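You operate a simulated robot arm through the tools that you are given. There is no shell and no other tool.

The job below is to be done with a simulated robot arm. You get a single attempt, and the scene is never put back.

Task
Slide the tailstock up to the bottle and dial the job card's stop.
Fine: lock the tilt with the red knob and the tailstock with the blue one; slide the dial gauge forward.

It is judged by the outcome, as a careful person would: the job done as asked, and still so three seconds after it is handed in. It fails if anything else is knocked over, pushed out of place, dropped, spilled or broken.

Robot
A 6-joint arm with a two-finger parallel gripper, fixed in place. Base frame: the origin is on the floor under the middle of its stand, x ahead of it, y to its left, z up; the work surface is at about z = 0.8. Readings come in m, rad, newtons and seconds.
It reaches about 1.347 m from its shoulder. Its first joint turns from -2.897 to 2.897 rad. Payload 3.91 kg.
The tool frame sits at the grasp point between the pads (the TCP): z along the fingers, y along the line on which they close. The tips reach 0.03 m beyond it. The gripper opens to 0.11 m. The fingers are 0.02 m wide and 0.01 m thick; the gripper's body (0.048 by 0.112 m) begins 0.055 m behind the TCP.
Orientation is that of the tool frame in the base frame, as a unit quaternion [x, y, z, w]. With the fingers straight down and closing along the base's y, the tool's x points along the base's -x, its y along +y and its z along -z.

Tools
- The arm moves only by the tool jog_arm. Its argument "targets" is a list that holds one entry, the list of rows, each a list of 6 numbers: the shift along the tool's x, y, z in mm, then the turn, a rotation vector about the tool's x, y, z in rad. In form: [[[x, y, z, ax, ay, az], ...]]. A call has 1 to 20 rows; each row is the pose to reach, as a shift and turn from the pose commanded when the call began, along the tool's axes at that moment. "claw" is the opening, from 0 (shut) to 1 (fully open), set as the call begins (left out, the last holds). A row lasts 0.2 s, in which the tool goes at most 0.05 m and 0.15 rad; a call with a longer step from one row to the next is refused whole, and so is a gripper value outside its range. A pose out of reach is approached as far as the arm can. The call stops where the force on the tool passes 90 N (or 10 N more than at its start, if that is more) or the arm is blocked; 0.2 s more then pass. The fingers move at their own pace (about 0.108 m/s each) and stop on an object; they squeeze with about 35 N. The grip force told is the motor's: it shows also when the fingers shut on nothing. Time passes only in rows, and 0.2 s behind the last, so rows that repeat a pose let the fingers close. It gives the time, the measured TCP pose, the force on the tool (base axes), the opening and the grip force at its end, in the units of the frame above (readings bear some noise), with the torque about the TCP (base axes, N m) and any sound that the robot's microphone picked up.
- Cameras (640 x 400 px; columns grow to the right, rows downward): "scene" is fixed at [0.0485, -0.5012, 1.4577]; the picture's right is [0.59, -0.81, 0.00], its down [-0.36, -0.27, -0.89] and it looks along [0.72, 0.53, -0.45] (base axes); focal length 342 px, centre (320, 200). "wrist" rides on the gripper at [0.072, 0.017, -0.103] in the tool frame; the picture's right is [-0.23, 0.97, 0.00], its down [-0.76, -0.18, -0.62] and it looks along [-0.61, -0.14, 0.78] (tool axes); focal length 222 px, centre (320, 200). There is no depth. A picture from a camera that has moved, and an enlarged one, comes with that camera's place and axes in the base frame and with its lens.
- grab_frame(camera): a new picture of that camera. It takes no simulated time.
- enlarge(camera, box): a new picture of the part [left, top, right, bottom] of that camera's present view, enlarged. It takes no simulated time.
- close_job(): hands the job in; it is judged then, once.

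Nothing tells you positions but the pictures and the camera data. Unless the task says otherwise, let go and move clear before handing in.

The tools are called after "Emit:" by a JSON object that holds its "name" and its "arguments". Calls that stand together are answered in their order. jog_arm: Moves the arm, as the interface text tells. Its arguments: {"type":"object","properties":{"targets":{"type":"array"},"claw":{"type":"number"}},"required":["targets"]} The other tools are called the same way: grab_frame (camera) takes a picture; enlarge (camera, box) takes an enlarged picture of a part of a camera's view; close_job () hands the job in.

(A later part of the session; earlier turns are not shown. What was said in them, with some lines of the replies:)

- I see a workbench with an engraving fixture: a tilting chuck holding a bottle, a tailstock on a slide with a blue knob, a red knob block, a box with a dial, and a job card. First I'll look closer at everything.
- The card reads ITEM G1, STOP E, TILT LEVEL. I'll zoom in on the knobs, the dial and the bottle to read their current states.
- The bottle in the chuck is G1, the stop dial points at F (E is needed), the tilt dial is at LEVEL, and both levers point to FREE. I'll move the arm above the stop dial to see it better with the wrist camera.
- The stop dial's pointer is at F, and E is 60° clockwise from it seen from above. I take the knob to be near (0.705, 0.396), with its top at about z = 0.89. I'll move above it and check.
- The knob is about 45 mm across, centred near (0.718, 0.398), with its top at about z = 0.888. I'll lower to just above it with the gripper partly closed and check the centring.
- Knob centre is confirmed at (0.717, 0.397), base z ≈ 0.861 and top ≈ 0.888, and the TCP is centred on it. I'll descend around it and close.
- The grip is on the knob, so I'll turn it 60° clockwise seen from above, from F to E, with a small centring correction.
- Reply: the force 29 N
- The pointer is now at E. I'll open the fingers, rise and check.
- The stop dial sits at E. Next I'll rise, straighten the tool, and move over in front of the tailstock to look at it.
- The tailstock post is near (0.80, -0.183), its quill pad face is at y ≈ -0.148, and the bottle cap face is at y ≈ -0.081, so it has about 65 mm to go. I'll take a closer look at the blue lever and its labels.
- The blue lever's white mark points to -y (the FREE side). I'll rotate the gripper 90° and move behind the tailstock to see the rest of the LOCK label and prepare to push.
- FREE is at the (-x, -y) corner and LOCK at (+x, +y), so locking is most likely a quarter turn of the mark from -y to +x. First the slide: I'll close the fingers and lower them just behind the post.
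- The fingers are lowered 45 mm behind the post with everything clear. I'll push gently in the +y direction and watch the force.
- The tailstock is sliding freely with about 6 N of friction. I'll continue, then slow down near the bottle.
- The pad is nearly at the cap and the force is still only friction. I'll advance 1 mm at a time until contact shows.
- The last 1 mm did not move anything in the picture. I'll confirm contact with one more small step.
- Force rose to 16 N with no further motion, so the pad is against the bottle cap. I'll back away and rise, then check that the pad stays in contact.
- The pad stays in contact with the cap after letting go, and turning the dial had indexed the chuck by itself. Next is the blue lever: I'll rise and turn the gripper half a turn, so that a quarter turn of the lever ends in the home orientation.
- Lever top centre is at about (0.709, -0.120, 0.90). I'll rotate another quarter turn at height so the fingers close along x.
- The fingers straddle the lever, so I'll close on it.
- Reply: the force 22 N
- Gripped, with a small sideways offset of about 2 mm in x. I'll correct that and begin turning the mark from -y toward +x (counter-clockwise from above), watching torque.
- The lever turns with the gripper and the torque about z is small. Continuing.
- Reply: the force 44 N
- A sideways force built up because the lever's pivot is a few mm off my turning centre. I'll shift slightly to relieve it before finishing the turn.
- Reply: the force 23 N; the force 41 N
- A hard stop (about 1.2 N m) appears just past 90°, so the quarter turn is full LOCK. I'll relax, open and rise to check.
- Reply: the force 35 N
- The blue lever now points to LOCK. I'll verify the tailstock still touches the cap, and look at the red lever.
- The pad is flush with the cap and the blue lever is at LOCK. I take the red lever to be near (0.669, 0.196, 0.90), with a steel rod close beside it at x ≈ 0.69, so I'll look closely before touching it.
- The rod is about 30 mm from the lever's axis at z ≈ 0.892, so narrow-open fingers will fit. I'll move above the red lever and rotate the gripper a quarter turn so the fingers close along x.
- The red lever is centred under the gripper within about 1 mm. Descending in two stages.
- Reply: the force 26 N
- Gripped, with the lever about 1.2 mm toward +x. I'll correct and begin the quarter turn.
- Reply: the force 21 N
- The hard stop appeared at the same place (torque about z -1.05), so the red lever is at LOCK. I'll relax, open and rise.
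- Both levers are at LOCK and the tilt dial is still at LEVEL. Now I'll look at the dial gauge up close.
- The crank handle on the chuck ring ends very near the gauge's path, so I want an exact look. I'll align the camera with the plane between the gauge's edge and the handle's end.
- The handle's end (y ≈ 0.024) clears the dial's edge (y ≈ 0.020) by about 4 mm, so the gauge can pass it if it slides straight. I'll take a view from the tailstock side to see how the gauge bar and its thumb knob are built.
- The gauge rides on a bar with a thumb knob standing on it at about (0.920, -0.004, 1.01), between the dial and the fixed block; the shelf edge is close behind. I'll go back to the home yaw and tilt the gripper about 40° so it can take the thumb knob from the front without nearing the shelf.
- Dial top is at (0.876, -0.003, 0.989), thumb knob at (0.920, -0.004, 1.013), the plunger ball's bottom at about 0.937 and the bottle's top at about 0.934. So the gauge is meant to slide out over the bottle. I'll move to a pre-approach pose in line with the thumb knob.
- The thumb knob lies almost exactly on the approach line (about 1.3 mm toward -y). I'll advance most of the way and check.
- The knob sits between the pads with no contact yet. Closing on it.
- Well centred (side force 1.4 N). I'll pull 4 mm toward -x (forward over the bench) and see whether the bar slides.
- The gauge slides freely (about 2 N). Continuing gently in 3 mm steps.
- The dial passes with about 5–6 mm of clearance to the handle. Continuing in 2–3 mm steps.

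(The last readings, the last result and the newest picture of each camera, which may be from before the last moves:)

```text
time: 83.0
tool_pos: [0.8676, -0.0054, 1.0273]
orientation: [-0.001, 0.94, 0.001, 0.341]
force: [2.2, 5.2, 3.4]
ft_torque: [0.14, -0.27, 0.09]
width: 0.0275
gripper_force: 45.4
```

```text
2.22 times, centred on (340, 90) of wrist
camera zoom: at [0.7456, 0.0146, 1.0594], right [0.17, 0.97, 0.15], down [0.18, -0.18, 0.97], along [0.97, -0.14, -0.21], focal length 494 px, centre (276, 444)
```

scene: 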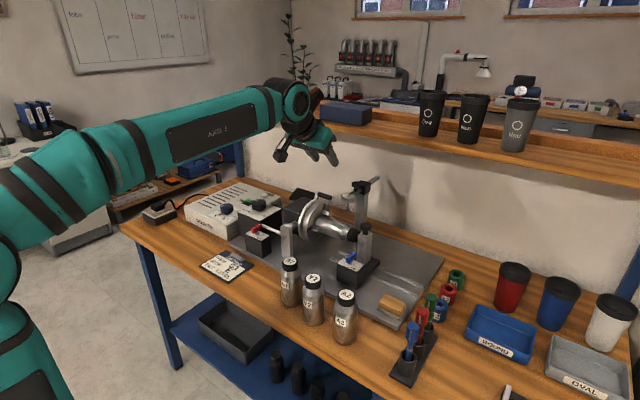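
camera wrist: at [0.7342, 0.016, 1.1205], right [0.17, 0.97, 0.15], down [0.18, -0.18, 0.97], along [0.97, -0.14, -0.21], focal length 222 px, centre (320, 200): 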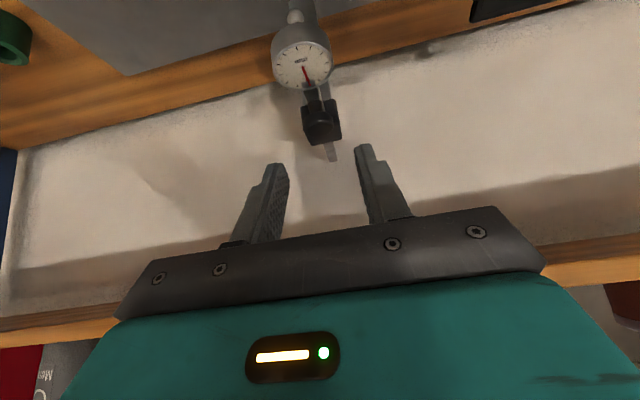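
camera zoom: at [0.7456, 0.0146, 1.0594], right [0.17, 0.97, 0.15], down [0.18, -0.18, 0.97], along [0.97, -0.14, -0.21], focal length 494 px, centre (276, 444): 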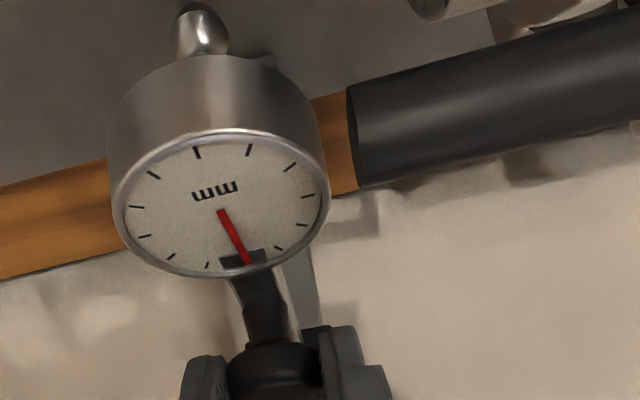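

Emit:
{"name": "jog_arm", "arguments": {"targets": [[[1.53, 0, -1.29, 0, 0, 0], [3.06, 0, -2.57, 0, 0, 0], [4.6, 0, -3.86, 0, 0, 0], [6.13, 0, -5.14, 0, 0, 0], [7.66, 0, -6.43, 0, 0, 0]]], "claw": 0.15}}

Emit:
{"name": "enlarge", "arguments": {"camera": "scene", "box": [310, 160, 390, 240]}}

Emit:
{"name": "enlarge", "arguments": {"camera": "wrist", "box": [240, 0, 440, 180]}}

```text
time: 84.2
tool_pos: [0.8566, -0.0051, 1.0266]
orientation: [0.0, 0.94, 0.001, 0.342]
force: [0.7, 5.0, 0.6]
ft_torque: [0.09, -0.19, 0.1]
width: 0.0274
gripper_force: 44.8
```

```text
5.00 times, centred on (350, 200) of scene
camera zoom: at [0.0485, -0.5012, 1.4577], right [0.59, -0.81, 0.0], down [-0.36, -0.27, -0.89], along [0.72, 0.53, -0.45], focal length 1712 px, centre (170, 200)
```

zoom: 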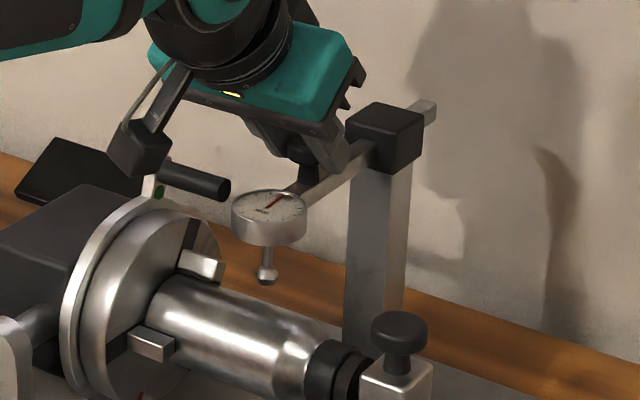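

```text
2.22 times, centred on (340, 90) of wrist
camera zoom: at [0.7354, 0.0146, 1.0594], right [0.17, 0.97, 0.15], down [0.18, -0.18, 0.97], along [0.97, -0.14, -0.21], focal length 494 px, centre (276, 444)
```

zoom: 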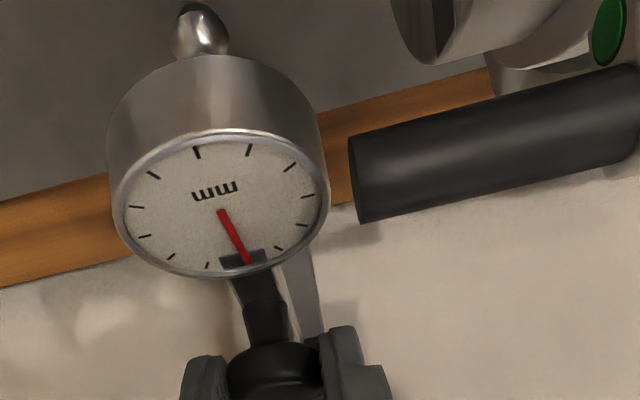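

Emit:
{"name": "jog_arm", "arguments": {"targets": [[[1.15, 0, -0.96, 0, 0, 0], [2.3, 0, -1.93, 0, 0, 0], [3.45, 0, -2.89, 0, 0, 0], [4.6, 0, -3.86, 0, 0, 0], [5.75, 0, -4.82, 0, 0, 0]]], "claw": 0.15}}

Emit:
{"name": "enlarge", "arguments": {"camera": "scene", "box": [310, 160, 390, 240]}}

```text
time: 85.4
tool_pos: [0.8501, -0.0054, 1.0285]
orientation: [0.0, 0.94, 0.0, 0.342]
force: [-0.3, 1.6, -0.7]
ft_torque: [-0.01, 0.06, 0.06]
width: 0.0269
gripper_force: 45.2
```

```text
5.00 times, centred on (350, 200) of scene
camera zoom: at [0.0485, -0.5012, 1.4577], right [0.59, -0.81, 0.0], down [-0.36, -0.27, -0.89], along [0.72, 0.53, -0.45], focal length 1712 px, centre (170, 200)
```

zoom: 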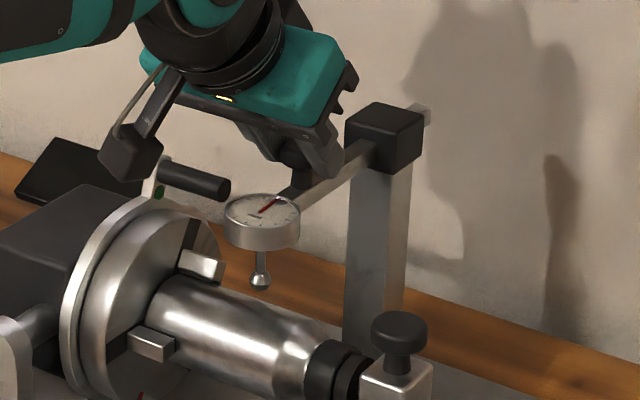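

Emit:
{"name": "jog_arm", "arguments": {"targets": [[[1.15, 0, -0.96, 0, 0, 0], [2.3, 0, -1.93, 0, 0, 0], [3.45, 0, -2.89, 0, 0, 0], [4.6, 0, -3.86, 0, 0, 0], [5.75, 0, -4.82, 0, 0, 0]]], "claw": 0.15}}

Emit:
{"name": "enlarge", "arguments": {"camera": "scene", "box": [310, 160, 390, 240]}}

Emit:
{"name": "enlarge", "arguments": {"camera": "wrist", "box": [220, 0, 420, 150]}}

```text
time: 86.6
tool_pos: [0.8407, -0.0049, 1.027]
orientation: [0.0, 0.94, 0.0, 0.342]
force: [0.7, 2.3, -3.5]
ft_torque: [0.06, 0.09, 0.01]
width: 0.0272
gripper_force: 45.1
```

```text
5.00 times, centred on (350, 200) of scene
camera zoom: at [0.0485, -0.5012, 1.4577], right [0.59, -0.81, 0.0], down [-0.36, -0.27, -0.89], along [0.72, 0.53, -0.45], focal length 1712 px, centre (170, 200)
```

zoom: 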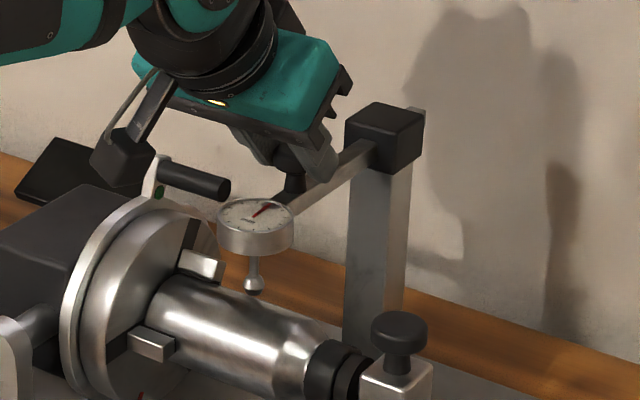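

```text
2.67 times, centred on (320, 75) of wrist
camera zoom: at [0.7205, 0.0146, 1.0594], right [0.17, 0.97, 0.15], down [0.18, -0.18, 0.97], along [0.97, -0.14, -0.21], focal length 592 px, centre (320, 533)
```

zoom: 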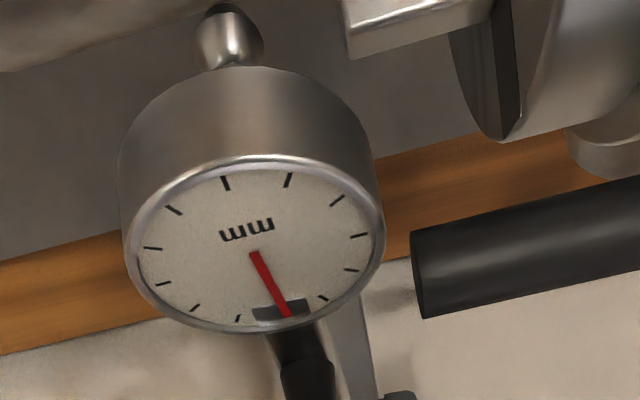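

Emit:
{"name": "jog_arm", "arguments": {"targets": [[[1.15, 0, -0.96, 0, 0, 0], [2.3, 0, -1.93, 0, 0, 0], [3.45, 0, -2.89, 0, 0, 0], [4.6, 0, -3.86, 0, 0, 0]]], "claw": 0.15}}

Emit:
{"name": "enlarge", "arguments": {"camera": "scene", "box": [310, 160, 390, 240]}}

```text
time: 87.6
tool_pos: [0.8363, -0.0041, 1.0277]
orientation: [0.0, 0.94, 0.0, 0.342]
force: [1.8, 0.9, 2.3]
ft_torque: [0.02, -0.04, 0.02]
width: 0.027
gripper_force: 45.4
```

```text
5.00 times, centred on (350, 200) of scene
camera zoom: at [0.0485, -0.5012, 1.4577], right [0.59, -0.81, 0.0], down [-0.36, -0.27, -0.89], along [0.72, 0.53, -0.45], focal length 1712 px, centre (170, 200)
```

zoom: 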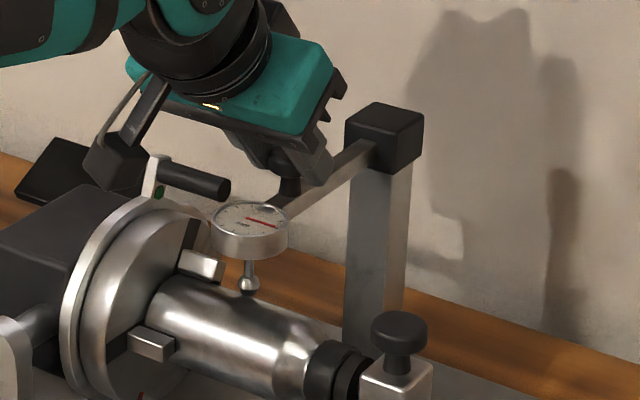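

The gauge needle has started to swing, so the plunger is reading the bottle, and forces stay small. I'll continue the last few millimetres to the top of the bottle.

Emit:
{"name": "jog_arm", "arguments": {"targets": [[[1.15, 0, -0.96, 0, 0, 0], [2.3, 0, -1.93, 0, 0, 0], [3.45, 0, -2.89, 0, 0, 0], [4.6, 0, -3.86, 0, 0, 0]]], "claw": 0.15}}

Emit:
{"name": "enlarge", "arguments": {"camera": "scene", "box": [310, 160, 390, 240]}}

Emit:
{"name": "enlarge", "arguments": {"camera": "wrist", "box": [220, 0, 420, 150]}}

```text
time: 88.6
tool_pos: [0.8292, -0.0044, 1.0267]
orientation: [0.0, 0.94, 0.0, 0.341]
force: [2.3, 1.7, 7.5]
ft_torque: [0.03, -0.18, 0.03]
width: 0.027
gripper_force: 44.5
```

```text
5.00 times, centred on (350, 200) of scene
camera zoom: at [0.0485, -0.5012, 1.4577], right [0.59, -0.81, 0.0], down [-0.36, -0.27, -0.89], along [0.72, 0.53, -0.45], focal length 1712 px, centre (170, 200)
```

zoom: 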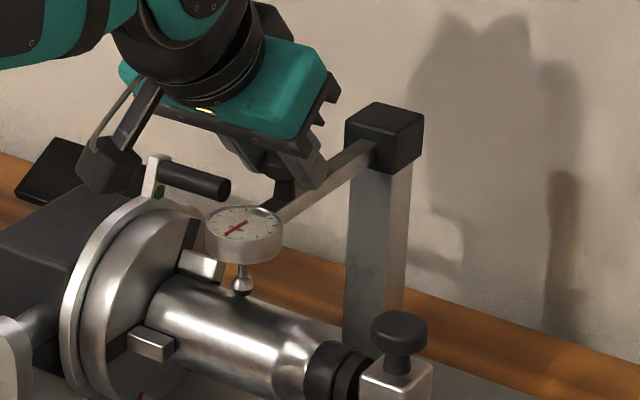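

```text
2.67 times, centred on (320, 75) of wrist
camera zoom: at [0.7081, 0.0146, 1.0592], right [0.17, 0.97, 0.15], down [0.18, -0.18, 0.97], along [0.97, -0.14, -0.21], focal length 592 px, centre (320, 533)
```

zoom: 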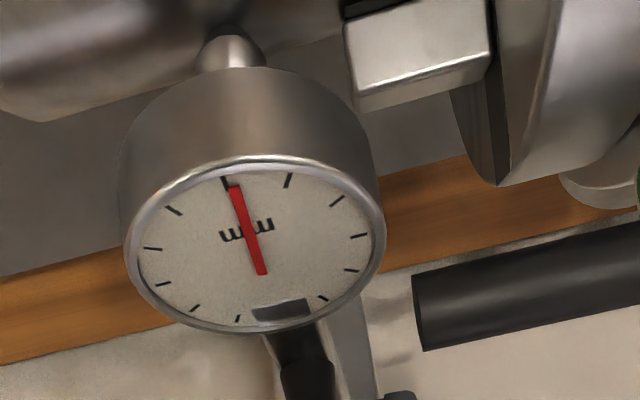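

Emit:
{"name": "jog_arm", "arguments": {"targets": [[[1.15, 0, -0.96, 0, 0, 0], [2.3, 0, -1.93, 0, 0, 0], [2.3, 0, -1.93, 0, 0, 0]]], "claw": 0.15}}

Emit:
{"name": "enlarge", "arguments": {"camera": "wrist", "box": [220, 0, 420, 150]}}

Emit:
{"name": "enlarge", "arguments": {"camera": "scene", "box": [310, 160, 390, 240]}}

```text
time: 89.4
tool_pos: [0.8272, -0.0036, 1.0268]
orientation: [0.0, 0.94, 0.0, 0.342]
force: [0.4, 1.0, 5.5]
ft_torque: [0.05, -0.02, 0.0]
width: 0.0273
gripper_force: 44.9
```

```text
2.67 times, centred on (320, 75) of wrist
camera zoom: at [0.7052, 0.0146, 1.0593], right [0.17, 0.97, 0.15], down [0.18, -0.18, 0.97], along [0.97, -0.14, -0.21], focal length 592 px, centre (320, 533)
```

zoom: 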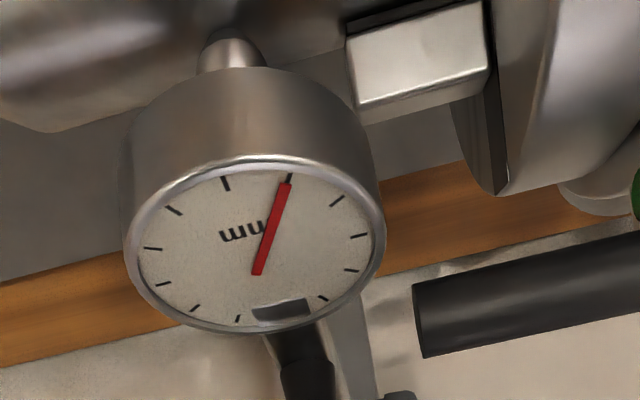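

```text
5.00 times, centred on (350, 200) of scene
camera zoom: at [0.0485, -0.5012, 1.4577], right [0.59, -0.81, 0.0], down [-0.36, -0.27, -0.89], along [0.72, 0.53, -0.45], focal length 1712 px, centre (170, 200)
```

zoom: 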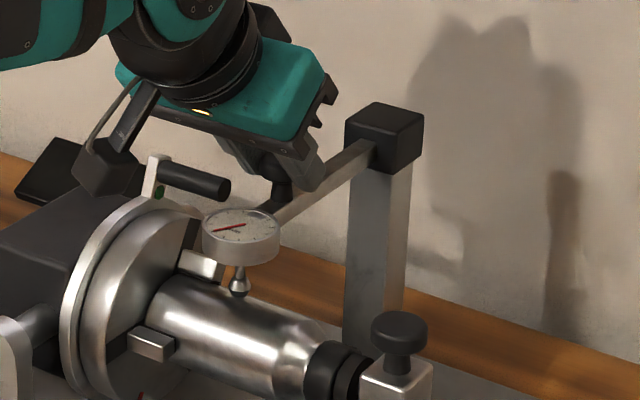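

Emit:
{"name": "jog_arm", "arguments": {"targets": [[[1.15, 0, -0.96, 0, 0, 0], [2.3, 0, -1.93, 0, 0, 0], [2.3, 0, -1.93, 0, 0, 0]]], "claw": 0.15}}

Emit:
{"name": "enlarge", "arguments": {"camera": "wrist", "box": [220, 0, 420, 150]}}

Emit:
{"name": "enlarge", "arguments": {"camera": "scene", "box": [310, 160, 390, 240]}}

```text
time: 90.2
tool_pos: [0.8245, -0.0048, 1.0265]
orientation: [0.0, 0.94, 0.0, 0.342]
force: [-0.4, -3.3, 8.4]
ft_torque: [-0.09, -0.12, -0.1]
width: 0.0272
gripper_force: 45.1
```

```text
2.67 times, centred on (320, 75) of wrist
camera zoom: at [0.7022, 0.0147, 1.0592], right [0.17, 0.97, 0.15], down [0.18, -0.18, 0.97], along [0.97, -0.14, -0.21], focal length 592 px, centre (320, 533)
```

zoom: 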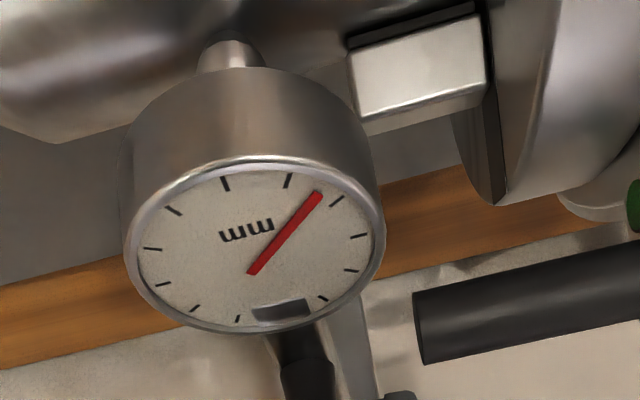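

```text
5.00 times, centred on (350, 200) of scene
camera zoom: at [0.0485, -0.5012, 1.4577], right [0.59, -0.81, 0.0], down [-0.36, -0.27, -0.89], along [0.72, 0.53, -0.45], focal length 1712 px, centre (170, 200)
```

zoom: 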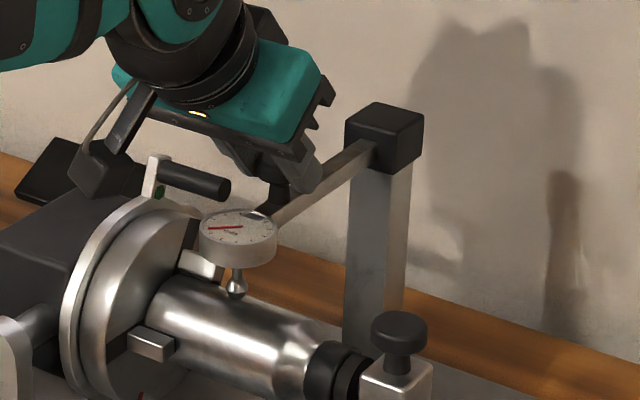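

Emit:
{"name": "jog_arm", "arguments": {"targets": [[[1.15, 0, -0.96, 0, 0, 0], [2.3, 0, -1.93, 0, 0, 0], [2.3, 0, -1.93, 0, 0, 0]]], "claw": 0.15}}

Emit:
{"name": "enlarge", "arguments": {"camera": "wrist", "box": [220, 0, 420, 150]}}

```text
time: 91.0
tool_pos: [0.8207, -0.0036, 1.0272]
orientation: [0.0, 0.94, 0.0, 0.342]
force: [0.1, -2.7, 5.1]
ft_torque: [-0.05, -0.14, -0.04]
width: 0.027
gripper_force: 44.5
```

```text
2.67 times, centred on (320, 75) of wrist
camera zoom: at [0.6993, 0.0146, 1.0593], right [0.17, 0.97, 0.15], down [0.18, -0.18, 0.97], along [0.97, -0.14, -0.21], focal length 592 px, centre (320, 533)
```

zoom: 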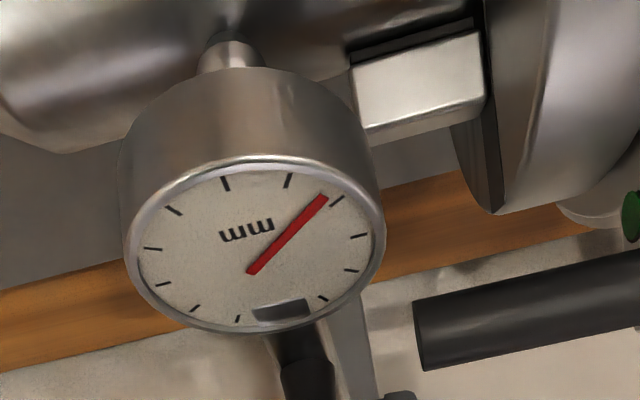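

The needle has levelled off, so the plunger now sits on the top of the bottle. I'll open the fingers just a little to stay off the handle, and back out along the tool axis.

Emit:
{"name": "jog_arm", "arguments": {"targets": [[[0, 0, 0, 0, 0, 0], [0, 0, 0, 0, 0, 0]]], "claw": 0.31}}

Emit:
{"name": "jog_arm", "arguments": {"targets": [[[0, 0, -10, 0, 0, 0], [0, 0, -25, 0, 0, 0], [0, 0, -50, 0, 0, 0], [0, 0, -85, 0, 0, 0], [0, 0, -125, 0, 0, 0], [0, 0, -125, 0, 0, 0]]], "claw": 0.31}}

Emit:
{"name": "grab_frame", "arguments": {"camera": "wrist"}}

Emit:
{"name": "enlarge", "arguments": {"camera": "scene", "box": [290, 150, 410, 250]}}

```text
time: 91.6
tool_pos: [0.8212, -0.0032, 1.027]
orientation: [0.0, 0.94, 0.0, 0.341]
force: [0.0, -0.9, -0.1]
ft_torque: [0.0, -0.01, -0.01]
width: 0.0344
gripper_force: 0.0
```

```text
time: 93.0
tool_pos: [0.74, -0.0053, 1.1246]
orientation: [-0.001, 0.939, 0.0, 0.343]
force: [-0.3, 0.9, -0.2]
ft_torque: [-0.01, -0.03, 0.02]
width: 0.0341
gripper_force: 0.1
```

```text
taken
camera wrist: at [0.6184, 0.0149, 1.1569], right [0.17, 0.97, 0.15], down [0.18, -0.18, 0.97], along [0.97, -0.14, -0.21], focal length 222 px, centre (320, 200)
```

wrist: 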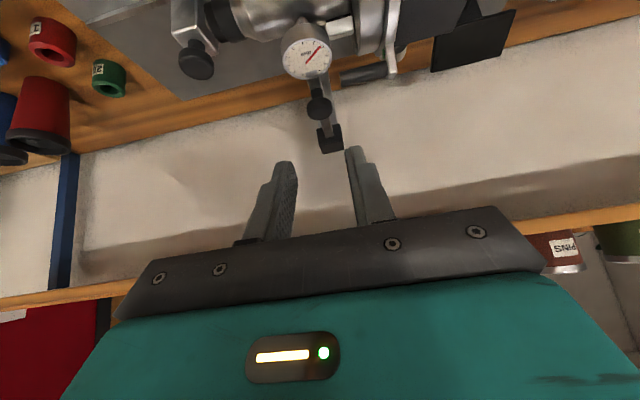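

```text
4.00 times, centred on (350, 200) of scene
camera zoom: at [0.0485, -0.5012, 1.4577], right [0.59, -0.81, 0.0], down [-0.36, -0.27, -0.89], along [0.72, 0.53, -0.45], focal length 1370 px, centre (200, 200)
```

zoom: 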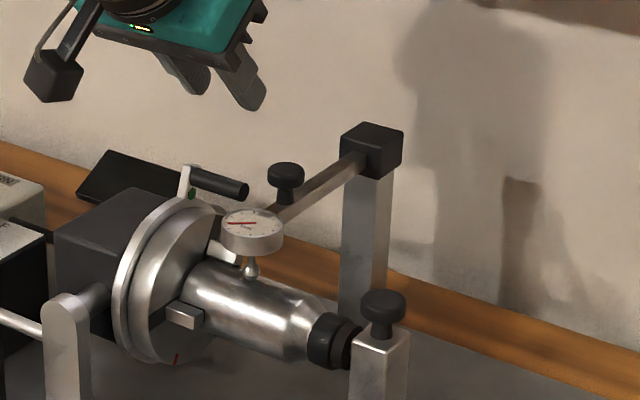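

The gauge rests on the bottle and the gripper is free. I'll back off, straighten the tool, and check the whole scene.

Emit:
{"name": "jog_arm", "arguments": {"targets": [[[10, 0, -25, 0, 0, 0], [20, 0, -50, 0, 0.1, 0], [30, 0, -75, 0, 0.22, 0], [40, 0, -100, 0, 0.34, 0], [50, 0, -125, 0, 0.46, 0], [59, 0, -147, 0, 0.58, 0], [59, 0, -147, 0, 0.698, 0], [59, 0, -147, 0, 0.698, 0]]], "claw": 1.0}}

Emit:
{"name": "grab_frame", "arguments": {"camera": "wrist"}}

Emit:
{"name": "grab_frame", "arguments": {"camera": "scene"}}

Emit:
{"name": "enlarge", "arguments": {"camera": "scene", "box": [190, 170, 310, 290]}}

Emit:
{"name": "enlarge", "arguments": {"camera": "scene", "box": [300, 170, 440, 320]}}

```text
time: 94.8
tool_pos: [0.6009, -0.0037, 1.1978]
orientation: [0.0, 1.0, -0.001, -0.001]
force: [-0.2, 0.4, 0.1]
ft_torque: [-0.01, 0.01, -0.01]
width: 0.1101
gripper_force: 0.1
```

```text
taken
camera wrist: at [0.5288, 0.0151, 1.3005], right [0.23, 0.97, 0.0], down [0.76, -0.18, 0.62], along [0.61, -0.14, -0.78], focal length 222 px, centre (320, 200)
```

wrist: 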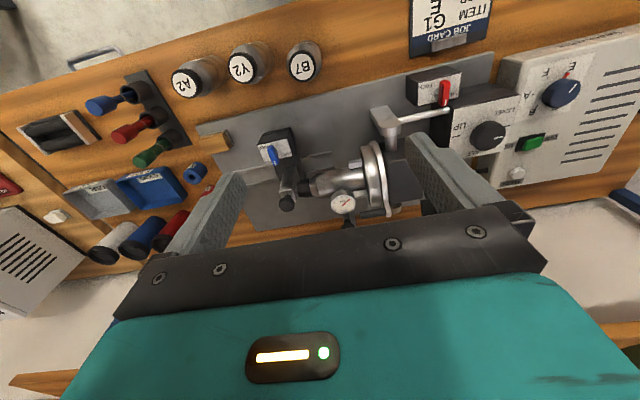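

```text
taken
```

scene: 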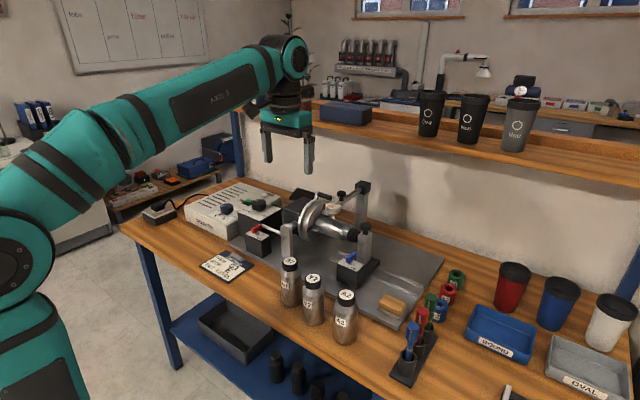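

```text
3.33 times, centred on (250, 230) of scene
camera zoom: at [0.0485, -0.5012, 1.4577], right [0.59, -0.81, 0.0], down [-0.36, -0.27, -0.89], along [0.72, 0.53, -0.45], focal length 1142 px, centre (553, 100)
```

zoom: 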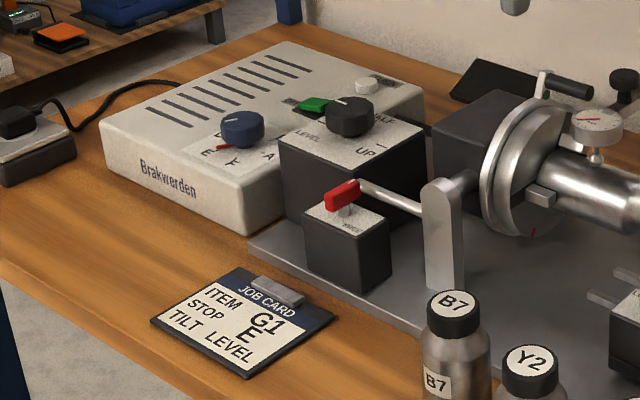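

```text
2.67 times, centred on (370, 245) of scene
camera zoom: at [0.0485, -0.5012, 1.4577], right [0.59, -0.81, 0.0], down [-0.36, -0.27, -0.89], along [0.72, 0.53, -0.45], focal length 913 px, centre (187, 80)
```

zoom: 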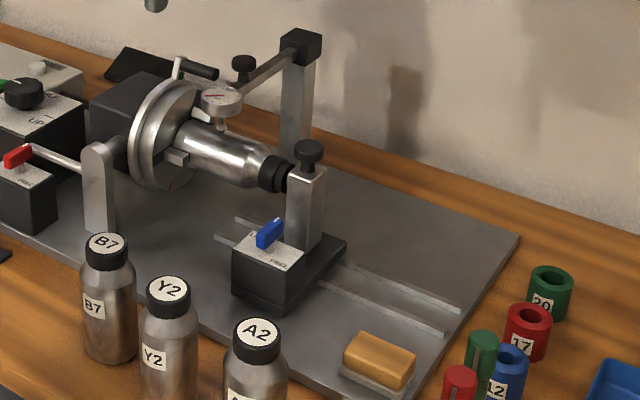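

Everything looks in place. One last close check of the pad/cap contact, the dials and the gauge.

Emit:
{"name": "enlarge", "arguments": {"camera": "wrist", "box": [250, 120, 410, 230]}}

Emit:
{"name": "enlarge", "arguments": {"camera": "wrist", "box": [420, 50, 600, 190]}}

Emit:
{"name": "enlarge", "arguments": {"camera": "scene", "box": [352, 222, 376, 246]}}

```text
3.64 times, centred on (330, 175) of wrist
camera zoom: at [0.5288, 0.0151, 1.3005], right [0.23, 0.97, 0.0], down [0.76, -0.18, 0.62], along [0.61, -0.14, -0.78], focal length 808 px, centre (284, 291)
```

zoom: 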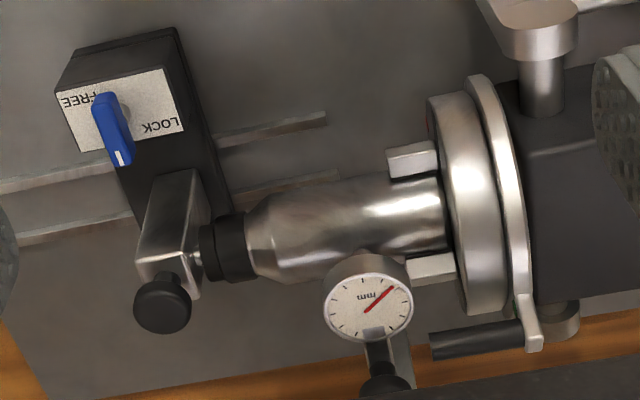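

```text
2.86 times, centred on (510, 120) of wrist
camera zoom: at [0.5288, 0.0151, 1.3005], right [0.23, 0.97, 0.0], down [0.76, -0.18, 0.62], along [0.61, -0.14, -0.78], focal length 635 px, centre (-223, 429)
```

zoom: 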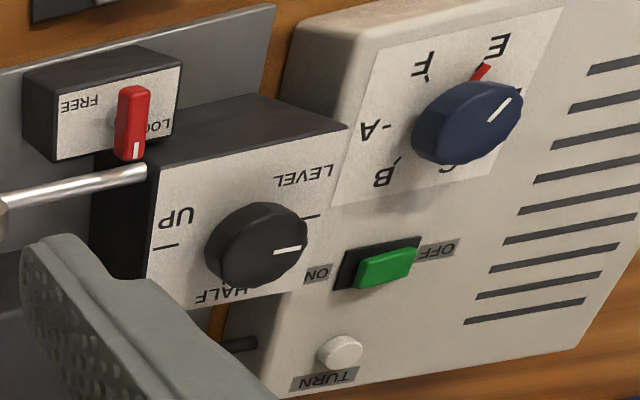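

```text
16.00 times, centred on (364, 234) of scene
camera zoom: at [0.0485, -0.5012, 1.4577], right [0.59, -0.81, 0.0], down [-0.36, -0.27, -0.89], along [0.72, 0.53, -0.45], focal length 5479 px, centre (-384, -344)
```

zoom: 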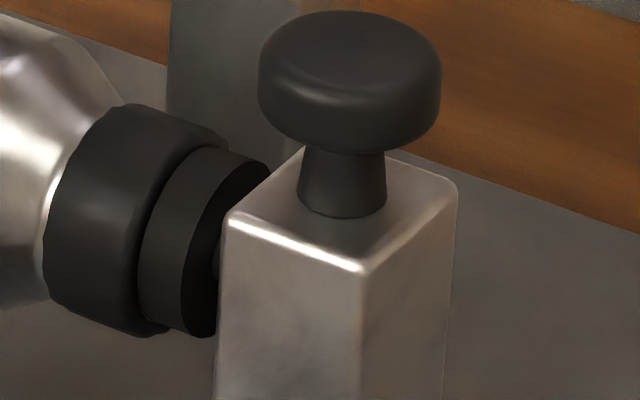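

The stop dial is on E, the tilt is at LEVEL with the red lever on LOCK, and the tailstock pad is against the bottle with the blue lever on LOCK. The gauge is forward on the bottle, nothing else has moved, and the arm is clear, so I'm handing in.

Emit:
{"name": "close_job", "arguments": {}}

```text
The job is handed in.
```

The job is handed in. The tailstock is up against the bottle (G1) and the stop dial is on E, as the job card asks.

- **Tailstock:** the pad was still against the bottle cap in the last pictures, after I let go. The blue knob is at LOCK.
- **Tilt:** the dial was already at LEVEL, matching the card, and I left it there. The red knob is now at LOCK.
- **Dial gauge:** it is slid forward until the plunger rests on top of the bottle. The needle moved when it touched.
- **Chuck:** it turned on its own when I dialled F to E, taking the bottle and crank handle with it. I took that as the machine moving to the new stop.

In the last pictures nothing else had been knocked over or moved. The arm has let go and is clear of the bench.
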